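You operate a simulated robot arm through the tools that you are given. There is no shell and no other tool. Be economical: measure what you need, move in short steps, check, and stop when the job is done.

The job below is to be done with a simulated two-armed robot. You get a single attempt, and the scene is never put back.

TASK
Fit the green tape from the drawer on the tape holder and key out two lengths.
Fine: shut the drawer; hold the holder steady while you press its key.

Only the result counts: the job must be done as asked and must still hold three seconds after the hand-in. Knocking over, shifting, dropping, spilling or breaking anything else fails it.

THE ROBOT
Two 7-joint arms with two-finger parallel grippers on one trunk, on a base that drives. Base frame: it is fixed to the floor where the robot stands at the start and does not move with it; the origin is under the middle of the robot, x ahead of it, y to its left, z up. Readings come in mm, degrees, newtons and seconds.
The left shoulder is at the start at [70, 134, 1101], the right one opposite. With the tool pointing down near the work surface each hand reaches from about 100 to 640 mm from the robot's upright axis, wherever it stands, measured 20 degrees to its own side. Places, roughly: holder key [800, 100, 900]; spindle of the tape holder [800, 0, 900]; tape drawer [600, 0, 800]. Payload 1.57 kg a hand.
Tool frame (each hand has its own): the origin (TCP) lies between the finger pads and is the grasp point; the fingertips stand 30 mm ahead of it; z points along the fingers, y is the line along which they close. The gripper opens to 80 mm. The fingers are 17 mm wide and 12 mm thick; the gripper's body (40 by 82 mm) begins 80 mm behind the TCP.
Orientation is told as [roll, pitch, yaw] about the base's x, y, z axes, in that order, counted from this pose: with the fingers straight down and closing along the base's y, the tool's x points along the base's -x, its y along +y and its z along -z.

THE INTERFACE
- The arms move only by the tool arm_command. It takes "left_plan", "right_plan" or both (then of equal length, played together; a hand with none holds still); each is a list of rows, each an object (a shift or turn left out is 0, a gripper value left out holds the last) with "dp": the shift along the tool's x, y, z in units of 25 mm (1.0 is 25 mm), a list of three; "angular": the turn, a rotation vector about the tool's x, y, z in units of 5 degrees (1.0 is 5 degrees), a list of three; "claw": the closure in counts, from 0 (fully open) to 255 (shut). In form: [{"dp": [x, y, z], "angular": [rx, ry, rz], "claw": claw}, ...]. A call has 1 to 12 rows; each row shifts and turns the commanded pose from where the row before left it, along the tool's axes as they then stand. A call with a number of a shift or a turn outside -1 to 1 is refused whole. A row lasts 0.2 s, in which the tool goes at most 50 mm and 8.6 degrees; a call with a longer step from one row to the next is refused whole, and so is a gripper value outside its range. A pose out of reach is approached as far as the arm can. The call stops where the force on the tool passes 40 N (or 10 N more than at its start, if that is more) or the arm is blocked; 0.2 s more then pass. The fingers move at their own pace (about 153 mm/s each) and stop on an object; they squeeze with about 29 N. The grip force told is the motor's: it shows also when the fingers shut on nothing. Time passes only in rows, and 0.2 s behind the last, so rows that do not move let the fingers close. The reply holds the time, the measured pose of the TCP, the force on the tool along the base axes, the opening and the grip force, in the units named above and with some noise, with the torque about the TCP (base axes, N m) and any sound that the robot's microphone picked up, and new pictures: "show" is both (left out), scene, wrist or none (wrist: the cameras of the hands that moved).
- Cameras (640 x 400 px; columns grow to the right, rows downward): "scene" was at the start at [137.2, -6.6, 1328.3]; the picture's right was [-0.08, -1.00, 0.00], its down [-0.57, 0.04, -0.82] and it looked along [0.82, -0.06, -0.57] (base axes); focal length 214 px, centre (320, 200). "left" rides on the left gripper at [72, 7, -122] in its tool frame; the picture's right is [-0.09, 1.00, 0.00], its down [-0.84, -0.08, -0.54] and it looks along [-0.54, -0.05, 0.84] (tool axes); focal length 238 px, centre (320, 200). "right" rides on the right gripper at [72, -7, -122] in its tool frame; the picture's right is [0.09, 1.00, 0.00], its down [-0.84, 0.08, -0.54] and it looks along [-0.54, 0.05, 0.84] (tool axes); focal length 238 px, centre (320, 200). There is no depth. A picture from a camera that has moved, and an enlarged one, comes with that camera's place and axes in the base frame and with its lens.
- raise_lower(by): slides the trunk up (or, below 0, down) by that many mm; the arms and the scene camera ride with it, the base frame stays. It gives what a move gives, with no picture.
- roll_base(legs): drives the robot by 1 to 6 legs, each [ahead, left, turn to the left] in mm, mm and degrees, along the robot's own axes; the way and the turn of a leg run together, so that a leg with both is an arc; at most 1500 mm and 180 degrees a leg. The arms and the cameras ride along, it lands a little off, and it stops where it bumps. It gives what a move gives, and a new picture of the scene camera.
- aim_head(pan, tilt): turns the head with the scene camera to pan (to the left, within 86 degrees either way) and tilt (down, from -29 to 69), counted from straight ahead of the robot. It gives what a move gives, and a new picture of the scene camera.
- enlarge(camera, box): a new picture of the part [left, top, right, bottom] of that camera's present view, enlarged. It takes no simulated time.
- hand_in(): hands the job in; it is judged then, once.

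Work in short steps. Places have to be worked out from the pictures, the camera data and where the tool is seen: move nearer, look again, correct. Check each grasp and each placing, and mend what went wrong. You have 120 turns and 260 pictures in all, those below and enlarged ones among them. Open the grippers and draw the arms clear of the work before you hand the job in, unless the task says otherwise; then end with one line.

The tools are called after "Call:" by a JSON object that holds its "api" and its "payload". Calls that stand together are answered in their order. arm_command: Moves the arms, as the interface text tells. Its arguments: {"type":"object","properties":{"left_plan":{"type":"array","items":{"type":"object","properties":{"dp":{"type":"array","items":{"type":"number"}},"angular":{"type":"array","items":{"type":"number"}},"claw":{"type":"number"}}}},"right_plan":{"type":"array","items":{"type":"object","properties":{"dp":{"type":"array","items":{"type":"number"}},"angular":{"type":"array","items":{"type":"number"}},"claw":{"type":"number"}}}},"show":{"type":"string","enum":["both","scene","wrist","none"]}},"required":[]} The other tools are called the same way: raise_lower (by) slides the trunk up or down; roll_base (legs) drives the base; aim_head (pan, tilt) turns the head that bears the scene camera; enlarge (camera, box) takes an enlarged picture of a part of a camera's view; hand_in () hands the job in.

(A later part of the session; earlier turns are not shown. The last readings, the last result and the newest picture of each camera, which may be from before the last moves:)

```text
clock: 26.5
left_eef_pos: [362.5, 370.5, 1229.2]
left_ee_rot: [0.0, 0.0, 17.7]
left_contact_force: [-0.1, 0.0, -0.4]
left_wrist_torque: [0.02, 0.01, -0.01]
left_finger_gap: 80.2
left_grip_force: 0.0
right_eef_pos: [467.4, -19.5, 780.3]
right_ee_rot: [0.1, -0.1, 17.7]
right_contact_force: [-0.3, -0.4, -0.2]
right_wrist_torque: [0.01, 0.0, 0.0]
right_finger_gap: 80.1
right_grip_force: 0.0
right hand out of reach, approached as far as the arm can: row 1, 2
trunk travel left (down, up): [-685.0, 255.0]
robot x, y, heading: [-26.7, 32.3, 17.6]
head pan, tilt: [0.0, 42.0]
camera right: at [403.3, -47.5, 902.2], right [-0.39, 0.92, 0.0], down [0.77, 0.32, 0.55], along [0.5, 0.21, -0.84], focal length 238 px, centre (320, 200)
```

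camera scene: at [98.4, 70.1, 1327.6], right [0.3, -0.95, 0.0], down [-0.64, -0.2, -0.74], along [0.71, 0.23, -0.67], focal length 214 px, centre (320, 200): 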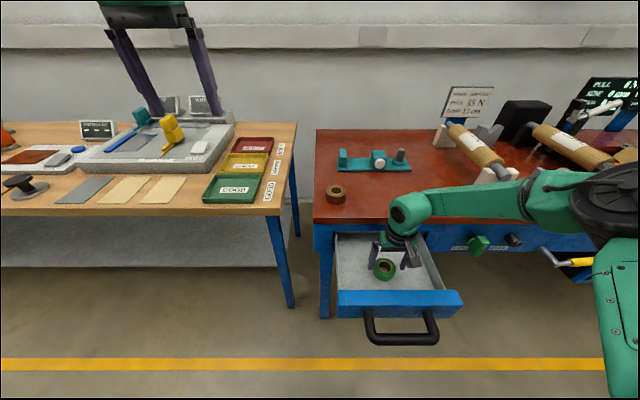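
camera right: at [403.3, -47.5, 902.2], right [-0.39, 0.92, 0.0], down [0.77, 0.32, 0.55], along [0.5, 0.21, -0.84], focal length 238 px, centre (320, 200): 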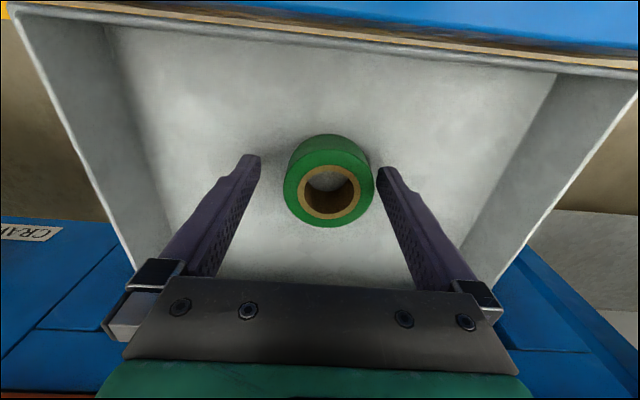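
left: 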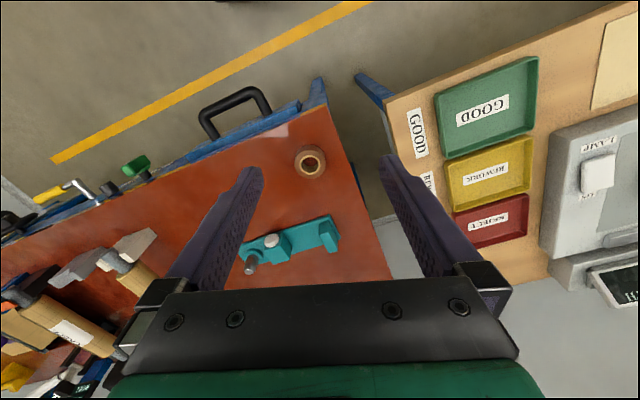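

Reach limit again, so I re-centre with 15 mm up and lower the trunk instead.

Call:
{"api": "arm_command", "payload": {"right_plan": [{"dp": [-0.36, 0.24, -0.6]}], "show": "none"}}

Call:
{"api": "raise_lower", "payload": {"by": -22}}

Call:
{"api": "enlarge", "payload": {"camera": "right", "box": [160, 80, 480, 280]}}

Call:
{"api": "enlarge", "payload": {"camera": "scene", "box": [320, 210, 480, 310]}}

```text
clock: 26.9
left_eef_pos: [361.6, 371.6, 1229.2]
left_ee_rot: [-0.1, 0.0, 17.7]
left_contact_force: [0.9, 0.3, 0.1]
left_wrist_torque: [0.01, -0.02, 0.02]
left_finger_gap: 80.0
left_grip_force: 0.1
right_eef_pos: [475.7, -10.3, 795.2]
right_ee_rot: [0.1, -0.2, 17.7]
right_contact_force: [0.5, 0.2, -0.5]
right_wrist_torque: [-0.02, -0.03, 0.01]
right_finger_gap: 80.0
right_grip_force: 0.0
trunk travel left (down, up): [-685.0, 255.0]
robot x, y, heading: [-26.9, 33.1, 17.5]
head pan, tilt: [0.0, 42.0]
```

```text
clock: 27.6
left_eef_pos: [360.5, 372.2, 1208.3]
left_ee_rot: [0.0, 0.0, 17.7]
left_contact_force: [0.0, -1.2, -0.5]
left_wrist_torque: [0.02, 0.01, 0.0]
left_finger_gap: 80.2
left_grip_force: 0.1
right_eef_pos: [474.3, -9.7, 773.1]
right_ee_rot: [0.1, -0.1, 17.5]
right_contact_force: [0.1, 0.1, -0.2]
right_wrist_torque: [-0.02, 0.01, 0.0]
right_finger_gap: 79.9
right_grip_force: 0.0
trunk travel left (down, up): [-663.0, 277.0]
robot x, y, heading: [-27.9, 28.0, 17.6]
head pan, tilt: [0.0, 42.0]
```

```text
2.00 times, centred on (320, 180) of right
camera zoom: at [410.1, -38.7, 895.3], right [-0.39, 0.92, 0.0], down [0.77, 0.33, 0.54], along [0.5, 0.21, -0.84], focal length 477 px, centre (320, 240)
```

zoom: 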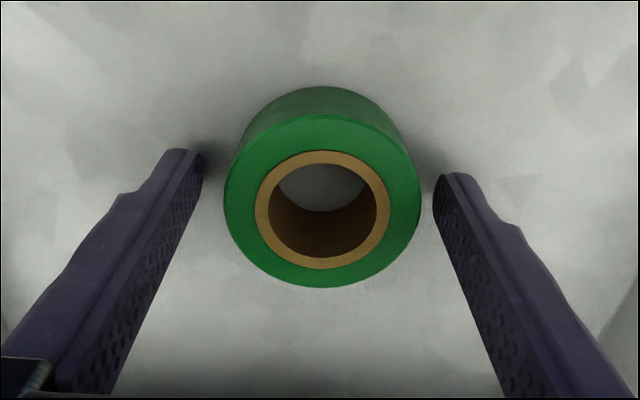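

```text
4.00 times, centred on (400, 260) of scene
camera zoom: at [97.7, 70.1, 1305.6], right [0.3, -0.95, 0.0], down [-0.64, -0.2, -0.74], along [0.71, 0.23, -0.67], focal length 858 px, centre (0, -40)
```

zoom: 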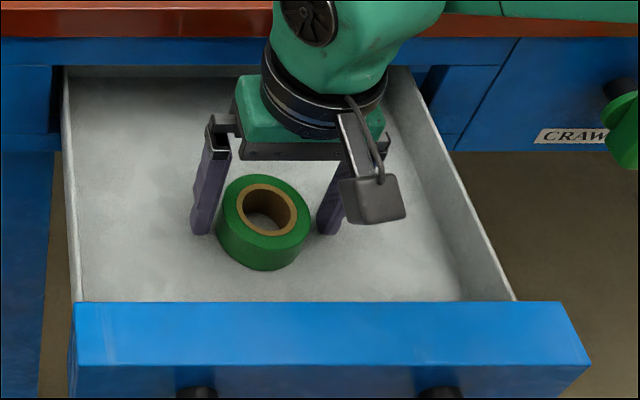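

Fingers straddle the roll nearly centred, tips near the drawer floor. I shift back 3 mm and close.

Call:
{"api": "arm_command", "payload": {"right_plan": [{"dp": [0.14, 0, 0]}, {"claw": 255}, {}, {}], "show": "wrist"}}

```text
clock: 28.6
left_eef_pos: [362.8, 371.8, 1208.5]
left_ee_rot: [0.0, 0.0, 17.7]
left_contact_force: [0.3, 0.1, 0.2]
left_wrist_torque: [-0.01, -0.04, 0.0]
left_finger_gap: 79.9
left_grip_force: 0.1
right_eef_pos: [472.6, -11.2, 773.6]
right_ee_rot: [0.1, -0.1, 17.5]
right_contact_force: [-0.1, -0.6, 0.0]
right_wrist_torque: [0.02, 0.0, -0.01]
right_finger_gap: 60.7
right_grip_force: 29.7
trunk travel left (down, up): [-663.0, 277.0]
robot x, y, heading: [-34.6, 28.3, 17.3]
head pan, tilt: [0.0, 42.0]
camera right: at [407.2, -39.9, 895.2], right [-0.39, 0.92, 0.0], down [0.77, 0.33, 0.54], along [0.5, 0.21, -0.84], focal length 238 px, centre (320, 200)
```

right: 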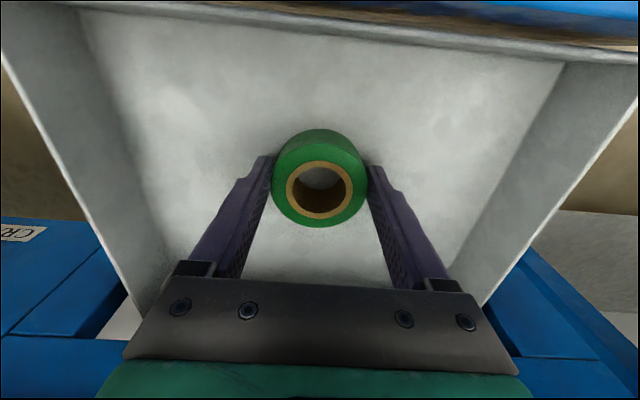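

The roll is gripped (60.7 mm). I lift it straight up 200 mm out of the drawer.

Call:
{"api": "arm_command", "payload": {"right_plan": [{"dp": [0, 0, -0.6]}, {"dp": [0, 0, -1]}, {"dp": [0, 0, -1]}, {"dp": [0, 0, -1]}, {"dp": [0, 0, -1]}, {"dp": [0, 0, -1]}, {"dp": [0, 0, -1]}, {"dp": [0, 0, -1]}]}}

```text
clock: 30.4
left_eef_pos: [362.0, 372.1, 1208.1]
left_ee_rot: [-0.1, -0.1, 17.7]
left_contact_force: [-0.8, 0.6, 0.1]
left_wrist_torque: [0.02, -0.03, 0.02]
left_finger_gap: 80.0
left_grip_force: 0.0
right_eef_pos: [472.3, -12.0, 964.4]
right_ee_rot: [0.1, -0.1, 17.6]
right_contact_force: [-0.5, -0.3, -0.1]
right_wrist_torque: [0.02, 0.02, 0.0]
right_finger_gap: 60.7
right_grip_force: 29.2
trunk travel left (down, up): [-663.0, 277.0]
robot x, y, heading: [-26.6, 28.0, 17.8]
head pan, tilt: [0.0, 42.0]
camera scene: at [97.3, 70.2, 1305.7], right [0.3, -0.95, 0.0], down [-0.64, -0.2, -0.74], along [0.71, 0.23, -0.67], focal length 214 px, centre (320, 200)
camera right: at [407.1, -40.1, 1085.9], right [-0.39, 0.92, 0.0], down [0.77, 0.33, 0.54], along [0.5, 0.21, -0.84], focal length 238 px, centre (320, 200)
```

scene: 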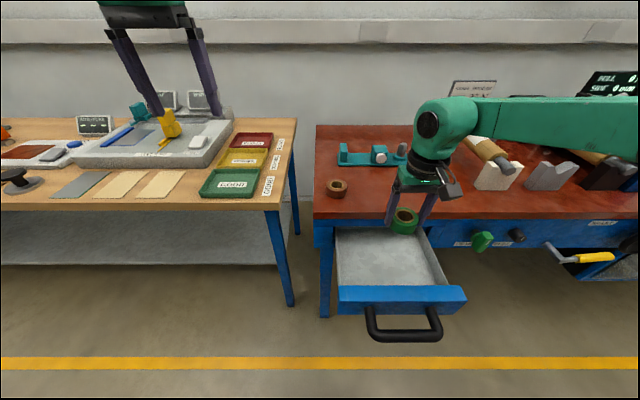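
right: 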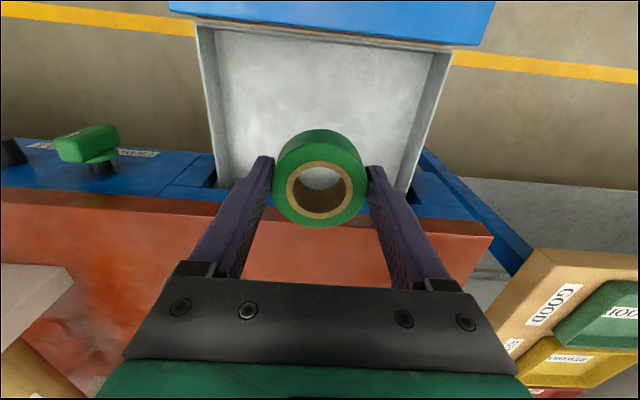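

Roll secured. I drive the robot right 320 mm so the left hand can push the drawer shut.

Call:
{"api": "roll_base", "payload": {"legs": [[0, -320, 0]]}}

```text
clock: 32.5
left_eef_pos: [457.6, 69.8, 1207.8]
left_ee_rot: [-0.1, 0.0, 17.9]
left_contact_force: [-0.2, -0.3, 0.1]
left_wrist_torque: [-0.01, 0.05, -0.01]
left_finger_gap: 79.7
left_grip_force: 0.1
right_eef_pos: [568.9, -313.8, 963.8]
right_ee_rot: [0.0, -0.1, 17.8]
right_contact_force: [0.3, 0.6, -0.5]
right_wrist_torque: [0.02, 0.0, 0.01]
right_finger_gap: 60.6
right_grip_force: 29.1
trunk travel left (down, up): [-663.0, 277.0]
robot x, y, heading: [68.6, -276.4, 17.6]
head pan, tilt: [0.0, 42.0]
camera scene: at [194.6, -232.7, 1305.7], right [0.31, -0.95, 0.0], down [-0.64, -0.21, -0.74], along [0.71, 0.23, -0.67], focal length 214 px, centre (320, 200)
```

scene: 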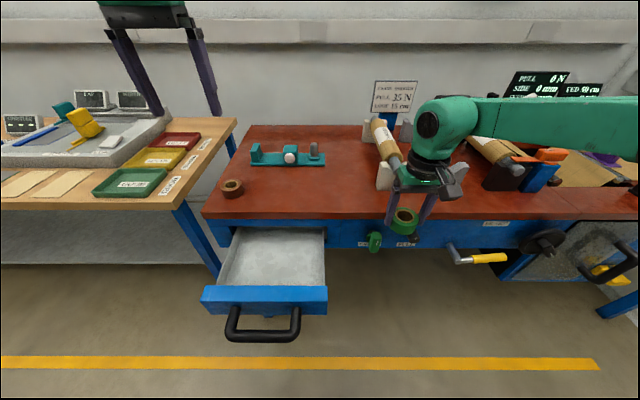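

Left hand is at (n=457, l=-73); the handle bar is near (n≈275, l≈-153). I bring the left hand, fingers shut, to a place in front of the bar and above it.

Call:
{"api": "arm_command", "payload": {"left_plan": [{"dp": [0.807, -0.268, 1], "claw": 255}, {"dp": [0.807, -0.268, 1]}, {"dp": [0.807, -0.268, 1]}, {"dp": [0.807, -0.268, 1]}, {"dp": [0.807, -0.268, 1]}, {"dp": [0.807, -0.268, 1]}, {"dp": [0.807, -0.268, 1]}, {"dp": [0.807, -0.268, 1]}, {"dp": [0.807, -0.268, 1]}, {"dp": [0.807, -0.268, 1]}, {"dp": [0.807, -0.268, 1]}, {"dp": [0.807, -0.268, 1]}]}}

```text
clock: 35.1
left_eef_pos: [318.0, -33.8, 992.2]
left_ee_rot: [-0.1, -0.1, 18.0]
left_contact_force: [0.2, -0.5, 0.2]
left_wrist_torque: [-0.01, -0.01, -0.03]
left_finger_gap: 0.0
left_grip_force: 21.1
left hand out of reach, approached as far as the arm can: row 9, 10, 11, 12
right_eef_pos: [568.4, -315.2, 964.2]
right_ee_rot: [0.2, -0.1, 17.8]
right_contact_force: [0.3, -0.6, 0.4]
right_wrist_torque: [-0.01, 0.01, 0.01]
right_finger_gap: 60.9
right_grip_force: 29.2
trunk travel left (down, up): [-663.0, 277.0]
robot x, y, heading: [68.5, -272.9, 17.8]
head pan, tilt: [0.0, 42.0]
camera scene: at [195.0, -233.5, 1305.6], right [0.31, -0.95, 0.0], down [-0.64, -0.2, -0.74], along [0.71, 0.23, -0.67], focal length 214 px, centre (320, 200)
camera left: at [247.8, -48.5, 1113.9], right [-0.22, 0.98, 0.0], down [0.82, 0.18, 0.54], along [0.53, 0.12, -0.84], focal length 238 px, centre (320, 200)
```

scene: 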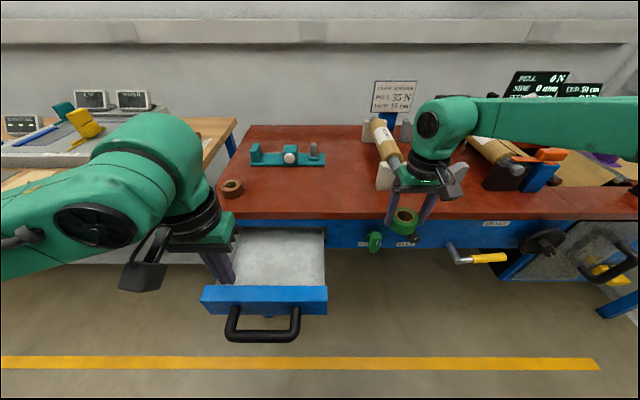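
left: 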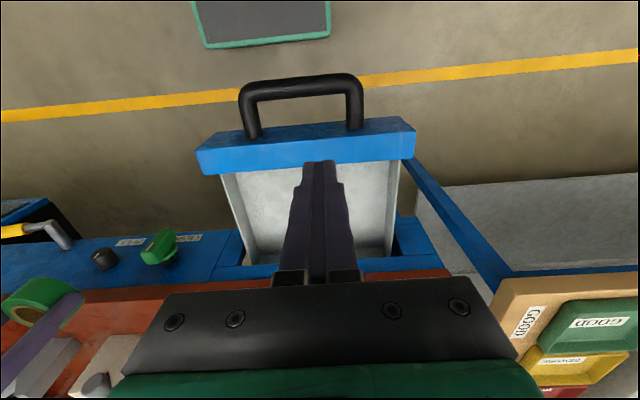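

The arm folded too close to the body; I back the robot 150 mm to work at a comfortable distance.

Call:
{"api": "roll_base", "payload": {"legs": [[-150, 0, 0]]}}

Call:
{"api": "arm_command", "payload": {"left_plan": [{"dp": [-0.4, -0.2, 1]}, {"dp": [-0.4, -0.2, 1]}, {"dp": [-0.4, -0.2, 1]}, {"dp": [-0.4, -0.2, 1]}]}}

```text
clock: 36.5
left_eef_pos: [175.6, -78.3, 991.1]
left_ee_rot: [-0.1, 0.0, 17.9]
left_contact_force: [-0.3, 0.8, -0.4]
left_wrist_torque: [-0.02, 0.03, -0.01]
left_finger_gap: 0.0
left_grip_force: 21.4
right_eef_pos: [427.7, -359.7, 963.0]
right_ee_rot: [0.1, -0.1, 17.8]
right_contact_force: [-0.4, 0.7, -0.2]
right_wrist_torque: [0.01, 0.0, 0.01]
right_finger_gap: 60.4
right_grip_force: 29.0
trunk travel left (down, up): [-663.0, 277.0]
robot x, y, heading: [-72.3, -322.3, 17.6]
head pan, tilt: [0.0, 42.0]
camera scene: at [53.8, -278.9, 1305.5], right [0.31, -0.95, 0.0], down [-0.64, -0.21, -0.74], along [0.71, 0.23, -0.67], focal length 214 px, centre (320, 200)
```

scene: 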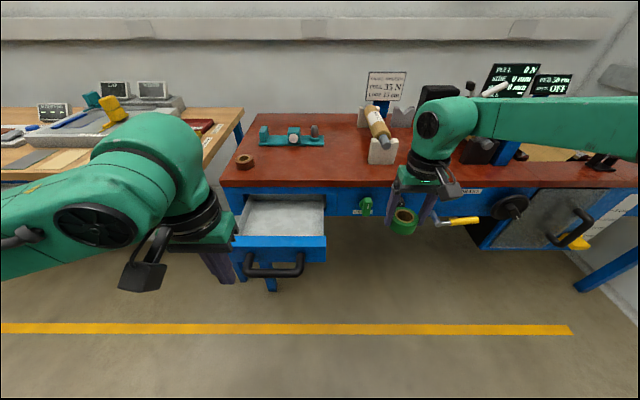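

```text
clock: 37.5
left_eef_pos: [220.7, -84.7, 890.1]
left_ee_rot: [-0.1, 0.0, 17.8]
left_contact_force: [-0.4, 0.6, -1.2]
left_wrist_torque: [-0.01, 0.01, 0.0]
left_finger_gap: 0.0
left_grip_force: 21.5
right_eef_pos: [427.7, -360.4, 962.6]
right_ee_rot: [0.1, -0.1, 17.8]
right_contact_force: [0.3, -0.2, -0.2]
right_wrist_torque: [0.0, 0.0, -0.01]
right_finger_gap: 60.9
right_grip_force: 28.5
trunk travel left (down, up): [-663.0, 277.0]
robot x, y, heading: [-78.4, -319.4, 17.7]
head pan, tilt: [0.0, 42.0]
camera scene: at [53.6, -279.0, 1305.6], right [0.31, -0.95, 0.0], down [-0.64, -0.21, -0.74], along [0.71, 0.23, -0.67], focal length 214 px, centre (320, 200)
camera left: at [150.4, -100.7, 1013.8], right [-0.22, 0.98, 0.0], down [0.82, 0.18, 0.54], along [0.53, 0.12, -0.84], focal length 238 px, centre (320, 200)
```

scene: 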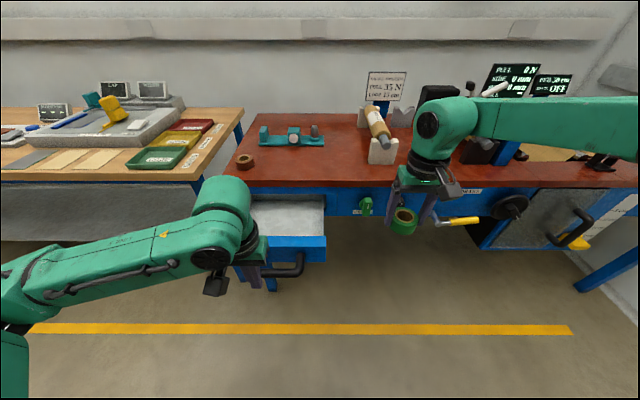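
left: 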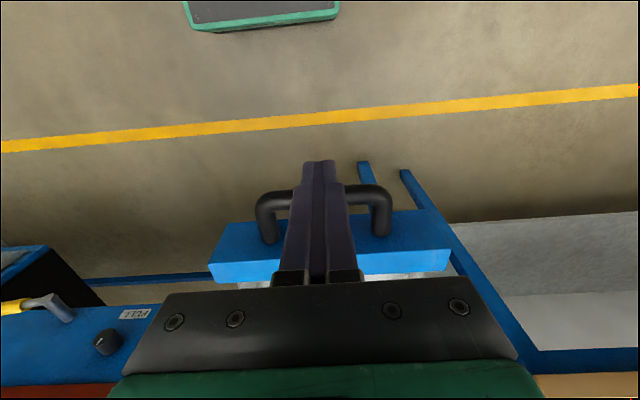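

The left hand is centred on the handle, ~70 mm in front of the bar. I lower to bar height.

Call:
{"api": "arm_command", "payload": {"left_plan": [{"dp": [0, -0.1, 0.84]}, {"dp": [0, -0.1, 0.84]}, {"dp": [0, 0, 0.84]}, {"dp": [0, 0, 0.84]}, {"dp": [0, 0, 0.84]}], "show": "wrist"}}

```text
clock: 38.7
left_eef_pos: [221.6, -89.7, 785.9]
left_ee_rot: [0.0, -0.1, 17.9]
left_contact_force: [0.0, 0.1, -0.1]
left_wrist_torque: [-0.01, -0.02, -0.02]
left_finger_gap: 0.0
left_grip_force: 21.9
right_eef_pos: [427.0, -359.6, 963.1]
right_ee_rot: [0.0, -0.1, 17.8]
right_contact_force: [-0.4, 0.8, -0.1]
right_wrist_torque: [0.02, 0.0, 0.02]
right_finger_gap: 60.7
right_grip_force: 28.8
trunk travel left (down, up): [-663.0, 277.0]
robot x, y, heading: [-73.0, -319.6, 17.6]
head pan, tilt: [0.0, 42.0]
camera left: at [150.8, -106.0, 908.5], right [-0.22, 0.98, 0.0], down [0.82, 0.18, 0.54], along [0.53, 0.12, -0.84], focal length 238 px, centre (320, 200)
```

left: 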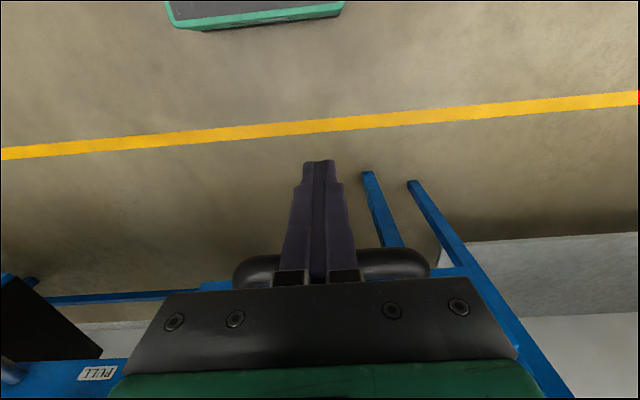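

Fingers are at bar height in front of it. I push forward 160 mm.

Call:
{"api": "arm_command", "payload": {"left_plan": [{"dp": [-1, 0, 0]}, {"dp": [-0.6, 0, 0]}, {"dp": [-0.6, 0, 0]}, {"dp": [-0.7, 0, 0]}, {"dp": [-0.7, 0, 0]}, {"dp": [-0.7, 0, 0]}, {"dp": [-0.7, 0, 0]}, {"dp": [-0.7, 0, 0]}, {"dp": [-0.7, 0, 0]}]}}

```text
clock: 40.7
left_eef_pos: [374.9, -39.2, 787.8]
left_ee_rot: [0.0, -0.1, 17.9]
left_contact_force: [-1.2, -0.4, -0.8]
left_wrist_torque: [-0.02, 0.03, 0.01]
left_finger_gap: 0.1
left_grip_force: 20.9
right_eef_pos: [427.8, -361.0, 964.0]
right_ee_rot: [0.1, -0.1, 17.9]
right_contact_force: [0.6, 0.8, -0.7]
right_wrist_torque: [-0.01, -0.01, 0.0]
right_finger_gap: 60.7
right_grip_force: 29.1
trunk travel left (down, up): [-663.0, 277.0]
robot x, y, heading: [-73.5, -324.3, 17.9]
head pan, tilt: [0.0, 42.0]
camera scene: at [52.8, -279.5, 1305.7], right [0.31, -0.95, 0.0], down [-0.64, -0.2, -0.74], along [0.71, 0.23, -0.67], focal length 214 px, centre (320, 200)
camera left: at [304.2, -56.5, 909.5], right [-0.22, 0.98, 0.0], down [0.82, 0.18, 0.54], along [0.53, 0.12, -0.84], focal length 238 px, centre (320, 200)
```

scene: 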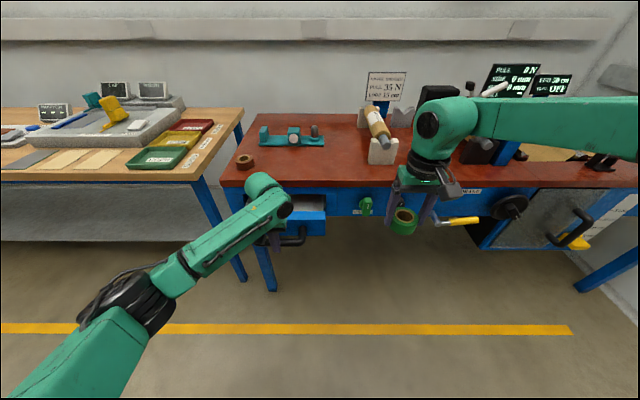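
left: 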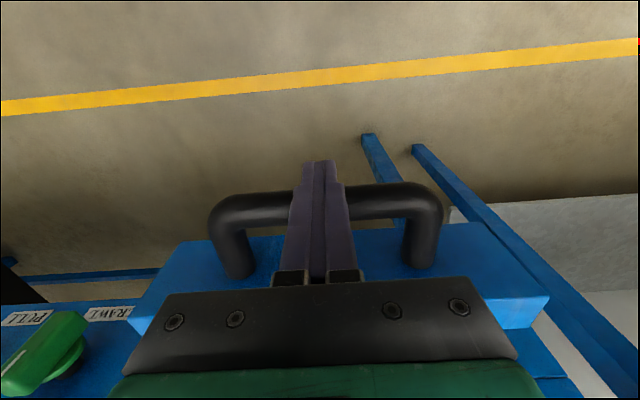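

The drawer is closing smoothly. I drive the base 70 mm forward, pushing with it, then finish with the arm under the force guard.

Call:
{"api": "roll_base", "payload": {"legs": [[70, 0, 0]]}}

Call:
{"api": "arm_command", "payload": {"left_plan": [{"dp": [-0.5, 0, 0]}, {"dp": [-0.5, 0, 0]}, {"dp": [-0.5, 0, 0]}, {"dp": [-0.5, 0, 0]}]}}

```text
clock: 41.7
left_eef_pos: [440.8, -19.5, 787.2]
left_ee_rot: [-0.2, -0.1, 17.9]
left_contact_force: [0.0, 0.3, -0.5]
left_wrist_torque: [0.01, -0.05, 0.01]
left_finger_gap: 0.0
left_grip_force: 21.6
right_eef_pos: [492.9, -339.2, 964.3]
right_ee_rot: [0.1, -0.1, 17.7]
right_contact_force: [0.1, -0.8, -1.4]
right_wrist_torque: [0.03, -0.02, 0.0]
right_finger_gap: 60.8
right_grip_force: 29.3
trunk travel left (down, up): [-663.0, 277.0]
robot x, y, heading: [-4.9, -296.3, 17.6]
head pan, tilt: [0.0, 42.0]
camera scene: at [118.5, -258.2, 1305.8], right [0.31, -0.95, 0.0], down [-0.64, -0.2, -0.74], along [0.71, 0.23, -0.67], focal length 214 px, centre (320, 200)
```

scene: 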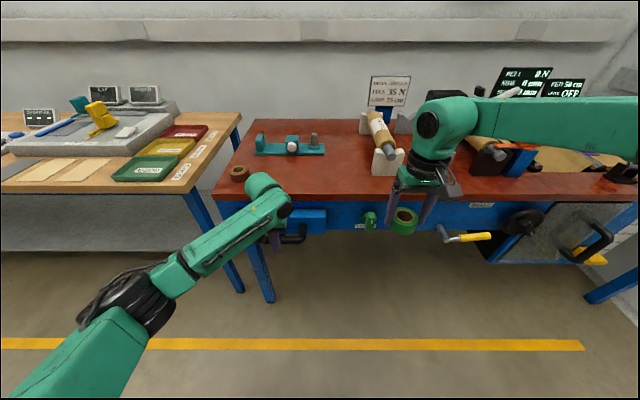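

```text
clock: 42.7
left_eef_pos: [473.4, -9.9, 784.5]
left_ee_rot: [0.2, 1.7, 17.6]
left_contact_force: [-26.3, -9.4, 11.2]
left_wrist_torque: [-0.07, 0.25, 0.04]
left_finger_gap: 0.0
left_grip_force: 21.2
right_eef_pos: [488.1, -339.4, 966.2]
right_ee_rot: [0.3, -0.4, 17.8]
right_contact_force: [-0.2, 0.1, 0.7]
right_wrist_torque: [0.01, 0.02, 0.0]
right_finger_gap: 60.8
right_grip_force: 28.6
trunk travel left (down, up): [-663.0, 277.0]
robot x, y, heading: [-11.3, -299.4, 18.1]
head pan, tilt: [0.0, 42.0]
stopped in row 4 (left hand): the force on the tool passed its limit (the readings are from after the stop); the commanded pose is now the measured one
camera scene: at [112.5, -260.7, 1306.7], right [0.31, -0.95, 0.0], down [-0.63, -0.2, -0.75], along [0.71, 0.23, -0.67], focal length 214 px, centre (320, 200)
camera left: at [406.6, -24.4, 908.0], right [-0.21, 0.98, 0.0], down [0.84, 0.18, 0.52], along [0.51, 0.11, -0.86], focal length 238 px, centre (320, 200)
```

scene: 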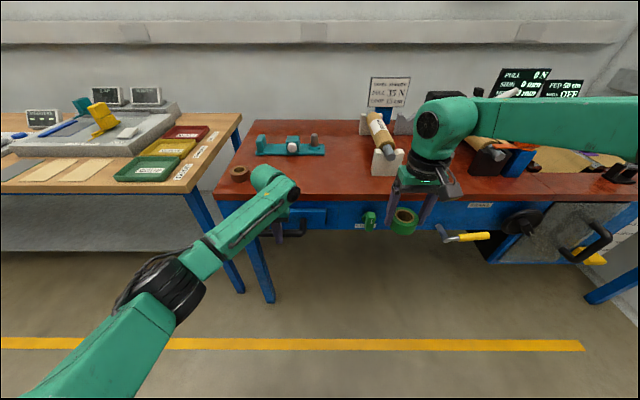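
left: 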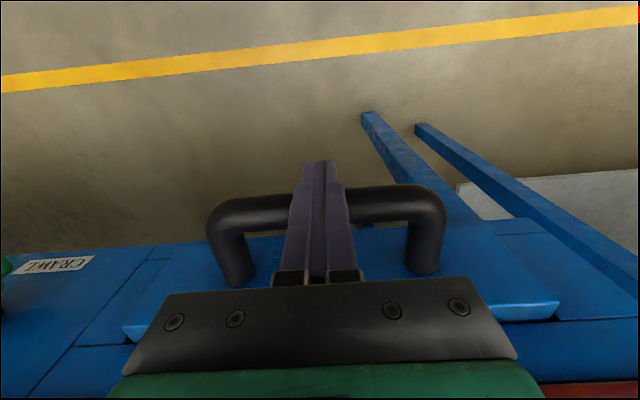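

The push ended against a hard stop at the original handle position: drawer shut. I back the left hand off and raise it.

Call:
{"api": "arm_command", "payload": {"left_plan": [{"dp": [0.6, 0, 0], "angular": [0, -0.3, 0]}, {"dp": [1, 0, 0]}, {"dp": [1, 0, 0]}, {"dp": [0.3, 0, -1]}, {"dp": [0, 0, -1]}, {"dp": [0, 0.5, -1]}, {"dp": [0, 0.5, -1]}, {"dp": [0, 0.5, -1]}, {"dp": [0, 0.5, -1]}, {"dp": [0, 0.5, -1]}, {"dp": [0, 0, -1], "claw": 0}], "show": "scene"}}

Call:
{"api": "enlarge", "payload": {"camera": "scene", "box": [210, 110, 450, 260]}}

```text
clock: 45.1
left_eef_pos: [391.3, 29.8, 982.8]
left_ee_rot: [0.1, -0.1, 17.8]
left_contact_force: [-0.2, 0.0, -0.3]
left_wrist_torque: [0.0, -0.01, -0.01]
left_finger_gap: 80.2
left_grip_force: 0.1
right_eef_pos: [492.7, -338.6, 963.9]
right_ee_rot: [0.2, -0.1, 17.8]
right_contact_force: [-0.1, -0.7, -0.5]
right_wrist_torque: [0.02, 0.01, 0.0]
right_finger_gap: 60.8
right_grip_force: 29.3
trunk travel left (down, up): [-663.0, 277.0]
robot x, y, heading: [-8.9, -301.4, 18.0]
head pan, tilt: [0.0, 42.0]
camera scene: at [118.3, -258.7, 1305.7], right [0.31, -0.95, 0.0], down [-0.64, -0.2, -0.74], along [0.71, 0.23, -0.67], focal length 214 px, centre (320, 200)
```

scene: 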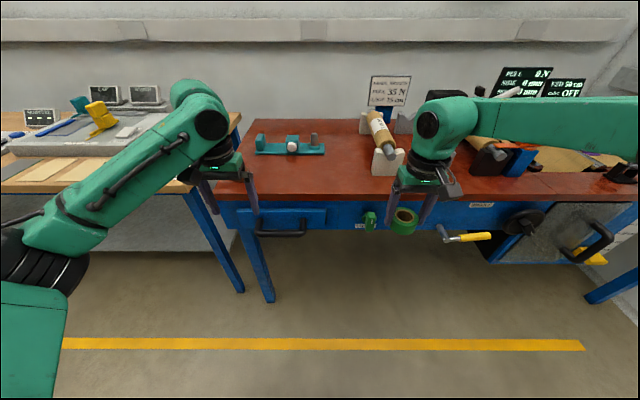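

```text
2.67 times, centred on (330, 185) of scene
camera zoom: at [118.3, -258.7, 1305.7], right [0.31, -0.95, 0.0], down [-0.64, -0.2, -0.74], along [0.71, 0.23, -0.67], focal length 572 px, centre (293, 240)
```

zoom: 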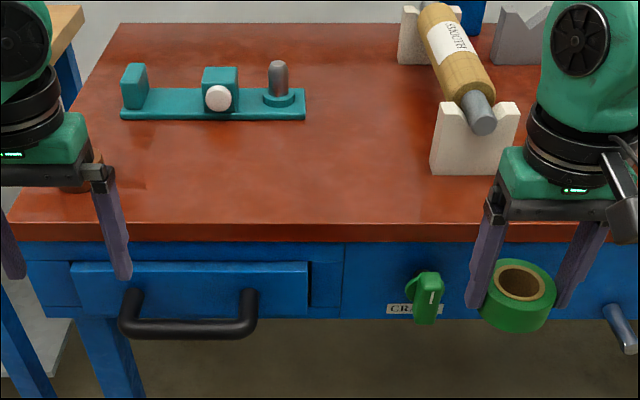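

Drawer is flush. Spindle is near n≈790, l≈-257 (bench axes), top z≈957. I raise the trunk 130 mm and drive left 190 and forward 300 toward the holder.

Call:
{"api": "raise_lower", "payload": {"by": 130}}

Call:
{"api": "roll_base", "payload": {"legs": [[0, 190, 0], [310, 0, 0]]}}

Call:
{"api": "enlarge", "payload": {"camera": "right", "box": [0, 0, 640, 400]}}

```text
clock: 46.7
left_eef_pos: [392.0, 30.5, 1111.9]
left_ee_rot: [0.0, -0.1, 17.7]
left_contact_force: [0.5, 0.1, 0.4]
left_wrist_torque: [0.03, 0.03, -0.03]
left_finger_gap: 80.1
left_grip_force: 0.1
right_eef_pos: [494.0, -337.4, 1093.2]
right_ee_rot: [0.1, -0.2, 17.8]
right_contact_force: [-0.1, -0.4, -0.1]
right_wrist_torque: [-0.01, -0.01, 0.05]
right_finger_gap: 60.5
right_grip_force: 29.1
trunk travel left (down, up): [-793.0, 147.0]
robot x, y, heading: [-8.5, -299.8, 18.0]
head pan, tilt: [0.0, 42.0]
```

```text
clock: 49.9
left_eef_pos: [625.3, 306.7, 1113.0]
left_ee_rot: [0.0, -0.2, 17.7]
left_contact_force: [0.1, 0.1, 0.1]
left_wrist_torque: [0.01, -0.03, -0.01]
left_finger_gap: 79.8
left_grip_force: 0.2
right_eef_pos: [726.9, -63.6, 1094.4]
right_ee_rot: [0.1, -0.3, 17.8]
right_contact_force: [0.4, 0.0, -0.2]
right_wrist_torque: [-0.01, -0.01, -0.01]
right_finger_gap: 60.5
right_grip_force: 28.9
trunk travel left (down, up): [-793.0, 147.0]
robot x, y, heading: [229.2, -23.2, 17.8]
head pan, tilt: [0.0, 42.0]
camera scene: at [352.0, 18.1, 1435.9], right [0.31, -0.95, 0.0], down [-0.64, -0.2, -0.74], along [0.71, 0.23, -0.67], focal length 214 px, centre (320, 200)
```

scene: 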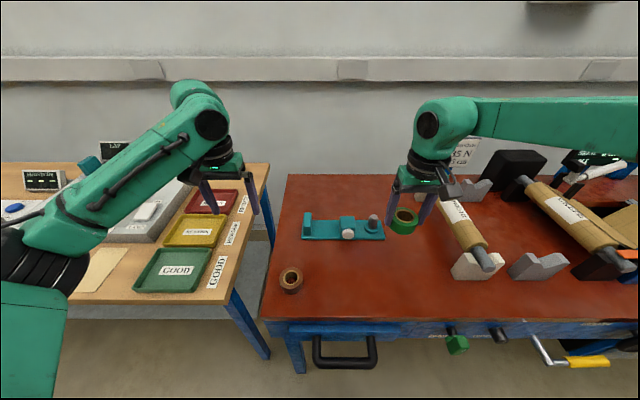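

```text
1.00 times, centred on (320, 200) of right
camera zoom: at [662.5, -90.7, 1216.1], right [-0.39, 0.92, 0.0], down [0.77, 0.33, 0.54], along [0.5, 0.22, -0.84], focal length 238 px, centre (320, 200)
```

zoom: 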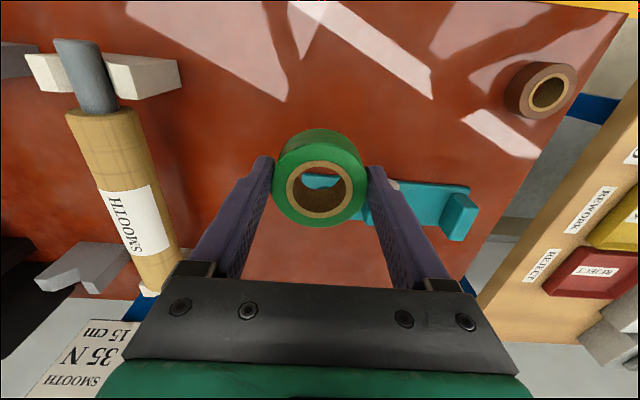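

Now I enlarge the holder from the scene camera to refine the spindle position.

Call:
{"api": "enlarge", "payload": {"camera": "scene", "box": [280, 190, 440, 290]}}

Call:
{"api": "enlarge", "payload": {"camera": "left", "box": [0, 0, 640, 400]}}

```text
4.00 times, centred on (360, 240) of scene
camera zoom: at [352.0, 18.1, 1435.9], right [0.31, -0.95, 0.0], down [-0.64, -0.2, -0.74], along [0.71, 0.23, -0.67], focal length 858 px, centre (160, 40)
```

zoom: 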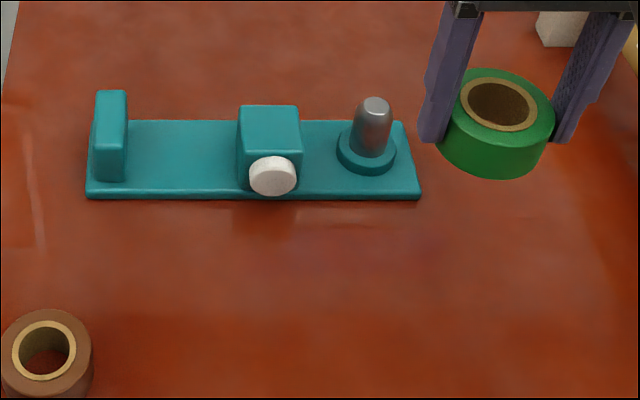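

```text
1.00 times, centred on (320, 200) of left
camera zoom: at [554.2, 290.8, 1234.9], right [-0.21, 0.98, 0.0], down [0.82, 0.18, 0.55], along [0.53, 0.12, -0.84], focal length 238 px, centre (320, 200)
```

zoom: 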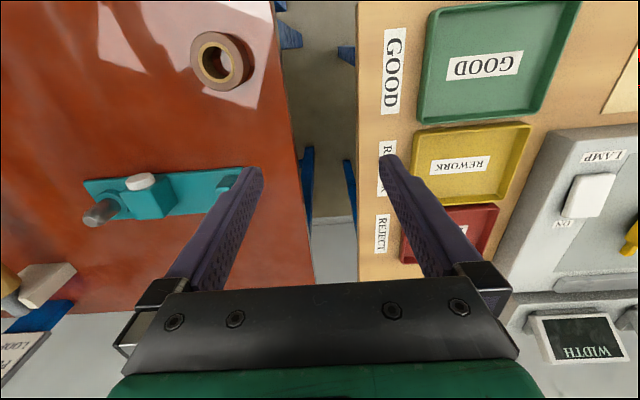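

Triangulated spindle: n≈802.5, l≈-258.5, flange top ≈900, pin top ≈949. I carry the roll over it to hover at z≈1015.

Call:
{"api": "arm_command", "payload": {"right_plan": [{"dp": [-0.853, 0.153, 0.1]}, {"dp": [-0.853, 0.153, 0.1]}, {"dp": [-0.853, 0.153, 0.2]}, {"dp": [-0.853, 0.153, 0.4]}, {"dp": [-0.853, 0.153, 0.6]}, {"dp": [-0.853, 0.153, 0.6]}, {"dp": [0, 0, 0.6]}, {"dp": [0, 0, 0.6]}]}}

Call:
{"api": "enlarge", "payload": {"camera": "right", "box": [220, 100, 420, 260]}}

Call:
{"api": "enlarge", "payload": {"camera": "scene", "box": [300, 170, 440, 270]}}

```text
clock: 51.7
left_eef_pos: [627.7, 308.0, 1111.1]
left_ee_rot: [0.1, -0.2, 17.6]
left_contact_force: [-0.7, 0.0, -0.1]
left_wrist_torque: [0.01, -0.03, 0.0]
left_finger_gap: 80.1
left_grip_force: 0.0
right_eef_pos: [797.3, -45.8, 1019.8]
right_ee_rot: [0.1, -0.2, 17.8]
right_contact_force: [-0.1, -1.3, -0.9]
right_wrist_torque: [-0.01, -0.03, -0.01]
right_finger_gap: 60.7
right_grip_force: 28.6
right hand out of reach, approached as far as the arm can: row 4, 5, 6, 8
trunk travel left (down, up): [-793.0, 147.0]
robot x, y, heading: [226.2, -21.0, 17.9]
head pan, tilt: [0.0, 42.0]
camera scene: at [354.0, 18.7, 1435.7], right [0.31, -0.95, 0.0], down [-0.64, -0.21, -0.74], along [0.71, 0.23, -0.67], focal length 214 px, centre (320, 200)
camera right: at [731.7, -75.1, 1141.1], right [-0.39, 0.92, 0.0], down [0.77, 0.33, 0.55], along [0.5, 0.22, -0.84], focal length 238 px, centre (320, 200)
```

scene: 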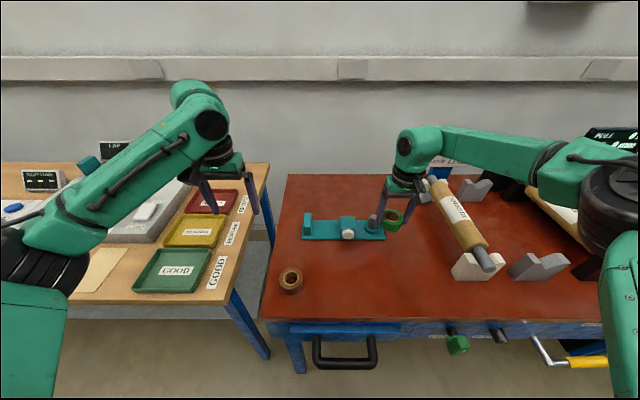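
right: 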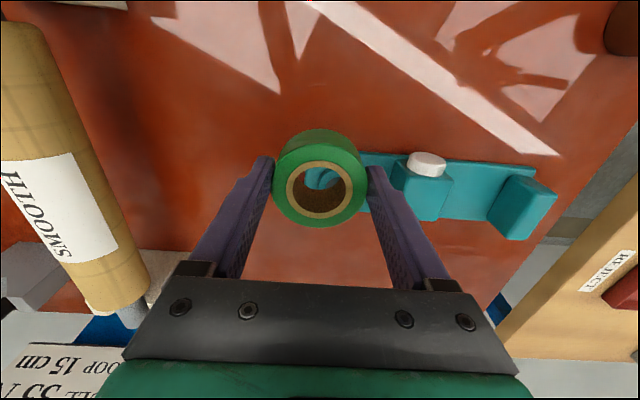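

```text
2.50 times, centred on (320, 180) of right
camera zoom: at [731.7, -75.1, 1141.1], right [-0.39, 0.92, 0.0], down [0.77, 0.33, 0.55], along [0.5, 0.22, -0.84], focal length 596 px, centre (320, 250)
```

zoom: 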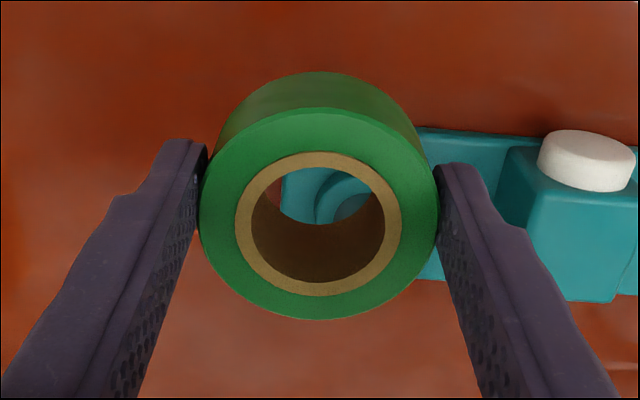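

```text
4.00 times, centred on (370, 220) of scene
camera zoom: at [354.0, 18.7, 1435.7], right [0.31, -0.95, 0.0], down [-0.64, -0.21, -0.74], along [0.71, 0.23, -0.67], focal length 858 px, centre (120, 120)
```

zoom: 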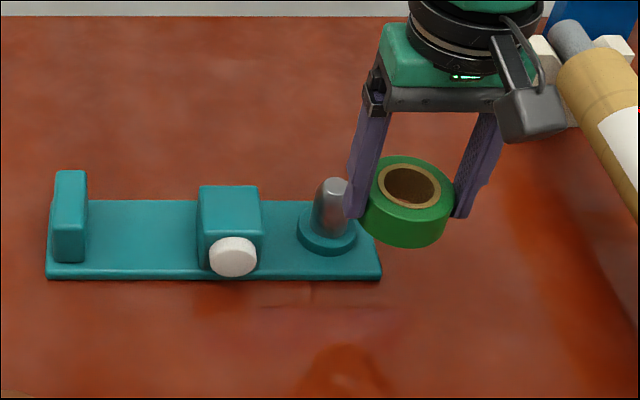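

The arm again stops at fwd≈535 mm, so I drive the base forward 58 mm and left 26 mm.

Call:
{"api": "roll_base", "payload": {"legs": [[58, 26, 0]]}}

Call:
{"api": "enlarge", "payload": {"camera": "right", "box": [220, 100, 420, 260]}}

Call:
{"api": "enlarge", "payload": {"camera": "scene", "box": [300, 180, 440, 280]}}

```text
clock: 52.7
left_eef_pos: [669.7, 346.8, 1114.9]
left_ee_rot: [0.2, -0.4, 17.6]
left_contact_force: [-0.7, 0.3, 0.9]
left_wrist_torque: [0.01, -0.05, 0.04]
left_finger_gap: 79.9
left_grip_force: 0.1
right_eef_pos: [839.6, -5.8, 1022.4]
right_ee_rot: [0.3, -0.5, 17.7]
right_contact_force: [-1.0, 0.5, 0.3]
right_wrist_torque: [0.0, -0.02, 0.0]
right_finger_gap: 60.8
right_grip_force: 29.0
trunk travel left (down, up): [-793.0, 147.0]
robot x, y, heading: [278.2, 18.4, 18.1]
head pan, tilt: [0.0, 42.0]
camera scene: at [396.2, 56.8, 1436.3], right [0.31, -0.95, 0.0], down [-0.63, -0.2, -0.75], along [0.71, 0.23, -0.67], focal length 214 px, centre (320, 200)
```

scene: 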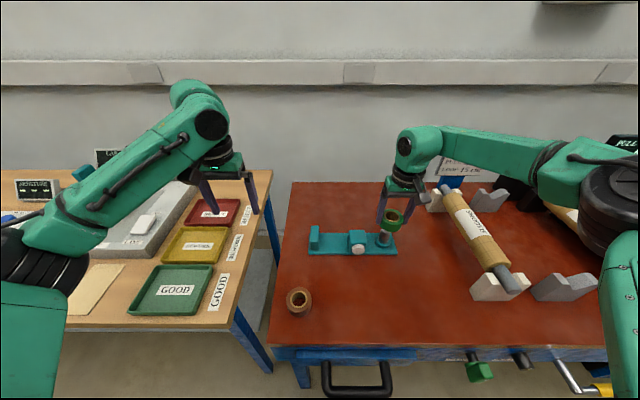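

```text
2.50 times, centred on (320, 180) of right
camera zoom: at [775.1, -36.0, 1143.1], right [-0.39, 0.92, 0.0], down [0.77, 0.33, 0.55], along [0.5, 0.22, -0.84], focal length 596 px, centre (320, 250)
```

zoom: 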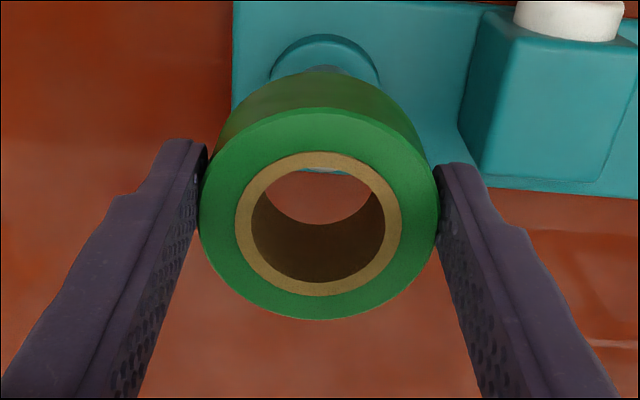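

```text
4.00 times, centred on (370, 230) of scene
camera zoom: at [396.2, 56.8, 1436.3], right [0.31, -0.95, 0.0], down [-0.63, -0.2, -0.75], along [0.71, 0.23, -0.67], focal length 858 px, centre (120, 80)
```

zoom: 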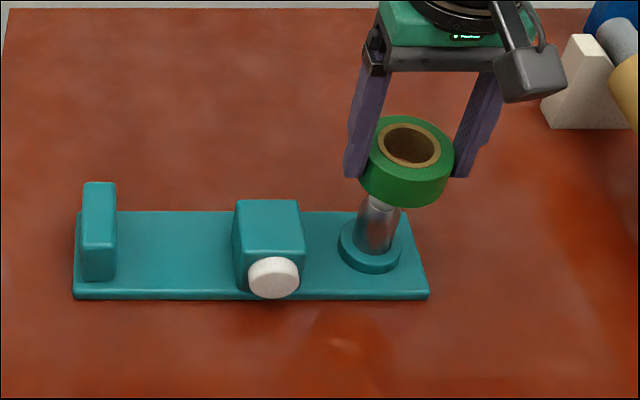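

Wrist view puts the pin axis at n≈802.5, l≈-259 and the roll's axis at n≈799.5, l≈-262. I correct by 3 mm forward and 3.5 mm left and lower 25 mm, then check.

Call:
{"api": "arm_command", "payload": {"right_plan": [{"dp": [-0.12, 0.14, 0]}, {"dp": [0, 0, 0.5]}, {"dp": [0, 0, 0.5]}, {}], "show": "none"}}

Call:
{"api": "enlarge", "payload": {"camera": "right", "box": [220, 100, 420, 260]}}

Call:
{"api": "enlarge", "payload": {"camera": "scene", "box": [350, 190, 430, 270]}}

```text
clock: 53.7
left_eef_pos: [673.8, 348.9, 1112.2]
left_ee_rot: [0.1, -0.2, 17.8]
left_contact_force: [-0.2, 0.9, 1.2]
left_wrist_torque: [-0.01, 0.0, -0.01]
left_finger_gap: 80.2
left_grip_force: 0.1
right_eef_pos: [839.7, -6.6, 995.9]
right_ee_rot: [0.3, -0.4, 17.8]
right_contact_force: [-0.4, -0.5, -0.8]
right_wrist_torque: [0.0, -0.01, 0.0]
right_finger_gap: 60.2
right_grip_force: 29.1
right hand out of reach, approached as far as the arm can: row 1, 3
trunk travel left (down, up): [-793.0, 147.0]
robot x, y, heading: [275.0, 19.0, 17.9]
head pan, tilt: [0.0, 42.0]
```

```text
2.50 times, centred on (320, 180) of right
camera zoom: at [774.1, -36.7, 1117.6], right [-0.39, 0.92, 0.0], down [0.77, 0.33, 0.55], along [0.5, 0.22, -0.84], focal length 596 px, centre (320, 250)
```

zoom: 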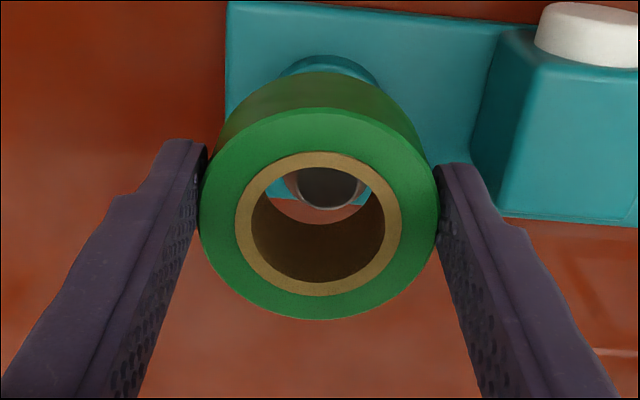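

```text
5.00 times, centred on (390, 230) of scene
camera zoom: at [400.8, 60.7, 1435.7], right [0.31, -0.95, 0.0], down [-0.64, -0.21, -0.74], along [0.71, 0.23, -0.67], focal length 1072 px, centre (-30, 50)
```

zoom: 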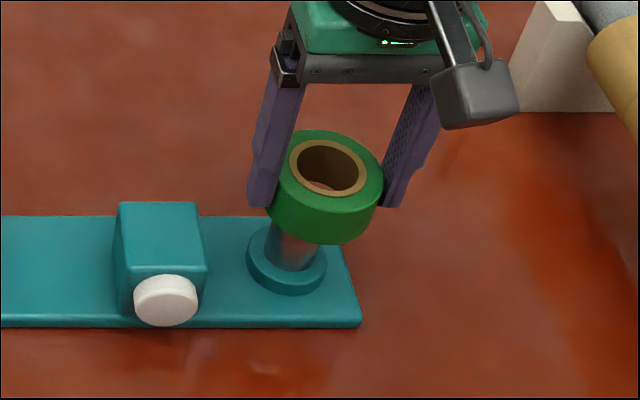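

The pin is visible through the hole but I'm at the reach limit; I lift a bit and drive 30 mm forward to gain slack.

Call:
{"api": "arm_command", "payload": {"right_plan": [{"dp": [0.3, 0, -0.8]}], "show": "none"}}

Call:
{"api": "roll_base", "payload": {"legs": [[35, 5, 0]]}}

Call:
{"api": "enlarge", "payload": {"camera": "right", "box": [220, 100, 420, 260]}}

```text
clock: 54.1
left_eef_pos: [673.6, 349.8, 1110.9]
left_ee_rot: [-0.1, -0.2, 17.7]
left_contact_force: [0.6, 0.6, 0.1]
left_wrist_torque: [0.02, -0.04, -0.04]
left_finger_gap: 79.7
left_grip_force: 0.1
right_eef_pos: [832.0, -10.2, 1015.5]
right_ee_rot: [0.1, -0.2, 17.9]
right_contact_force: [-0.1, 0.5, -0.3]
right_wrist_torque: [-0.02, 0.02, 0.01]
right_finger_gap: 60.6
right_grip_force: 28.7
trunk travel left (down, up): [-793.0, 147.0]
robot x, y, heading: [273.1, 23.5, 18.0]
head pan, tilt: [0.0, 42.0]
```

```text
clock: 55.0
left_eef_pos: [701.3, 362.4, 1114.0]
left_ee_rot: [0.1, -0.5, 17.7]
left_contact_force: [0.0, 0.6, 0.8]
left_wrist_torque: [0.03, -0.04, 0.01]
left_finger_gap: 80.2
left_grip_force: 0.1
right_eef_pos: [860.7, 4.0, 1019.5]
right_ee_rot: [0.3, -0.6, 17.8]
right_contact_force: [-0.4, -0.5, -0.5]
right_wrist_torque: [0.0, -0.04, 0.0]
right_finger_gap: 60.7
right_grip_force: 29.3
trunk travel left (down, up): [-793.0, 147.0]
robot x, y, heading: [306.7, 38.1, 17.8]
head pan, tilt: [0.0, 42.0]
camera scene: at [426.0, 73.0, 1436.5], right [0.31, -0.95, 0.0], down [-0.63, -0.2, -0.75], along [0.71, 0.23, -0.66], focal length 214 px, centre (320, 200)
```

scene: 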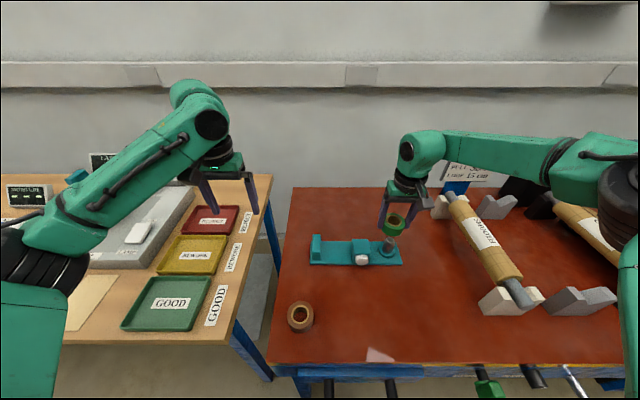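

```text
2.50 times, centred on (320, 180) of right
camera zoom: at [794.2, -25.9, 1140.2], right [-0.39, 0.92, 0.0], down [0.77, 0.33, 0.55], along [0.51, 0.22, -0.83], focal length 596 px, centre (320, 250)
```

zoom: 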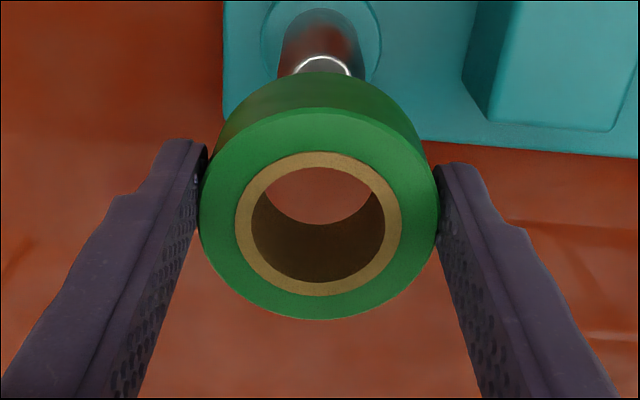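

There's now slack forward. Estimates of the pin lie at n≈803–811, so I go 14 mm back, down 22 mm, and look through the hole.

Call:
{"api": "arm_command", "payload": {"right_plan": [{"dp": [0.56, 0.02, 0], "angular": [0, 0.1, 0]}, {"dp": [0, 0, 0.45]}, {"dp": [0, 0, 0.45]}, {}], "show": "none"}}

Call:
{"api": "enlarge", "payload": {"camera": "right", "box": [220, 100, 420, 260]}}

Call:
{"api": "enlarge", "payload": {"camera": "scene", "box": [350, 200, 430, 280]}}

```text
clock: 56.0
left_eef_pos: [705.2, 364.0, 1113.2]
left_ee_rot: [0.1, -0.2, 17.7]
left_contact_force: [0.0, -0.1, -0.6]
left_wrist_torque: [-0.01, -0.01, 0.01]
left_finger_gap: 79.8
left_grip_force: 0.1
right_eef_pos: [851.1, 2.1, 993.7]
right_ee_rot: [0.2, 0.3, 17.9]
right_contact_force: [-0.4, -0.8, -0.9]
right_wrist_torque: [0.0, -0.02, -0.02]
right_finger_gap: 60.6
right_grip_force: 28.4
trunk travel left (down, up): [-793.0, 147.0]
robot x, y, heading: [306.8, 35.7, 17.9]
head pan, tilt: [0.0, 42.0]
```

```text
2.50 times, centred on (320, 180) of right
camera zoom: at [787.2, -26.6, 1115.9], right [-0.39, 0.92, 0.0], down [0.78, 0.33, 0.54], along [0.49, 0.21, -0.84], focal length 596 px, centre (320, 250)
```

zoom: 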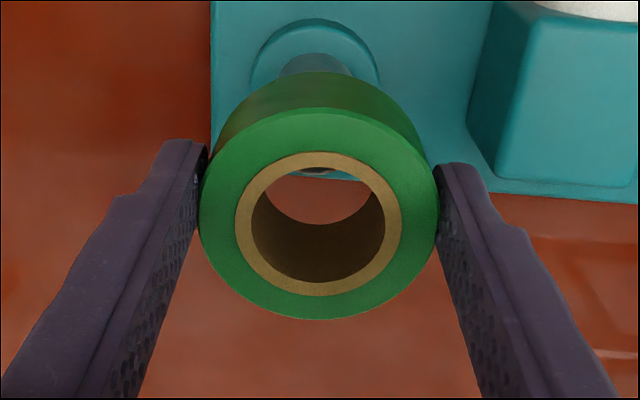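

```text
5.00 times, centred on (390, 240) of scene
camera zoom: at [432.9, 76.4, 1435.7], right [0.31, -0.95, 0.0], down [-0.64, -0.21, -0.74], along [0.71, 0.23, -0.67], focal length 1072 px, centre (-30, 0)
```

zoom: 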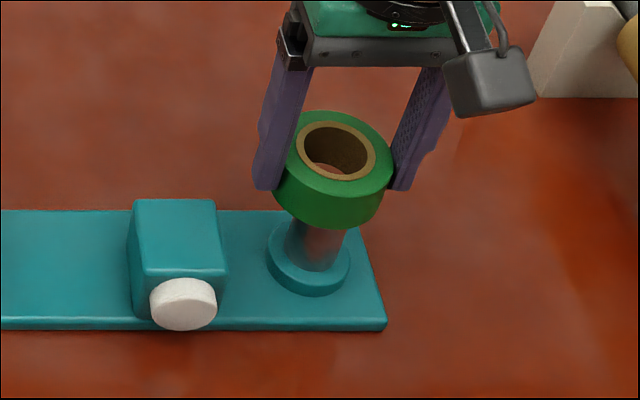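

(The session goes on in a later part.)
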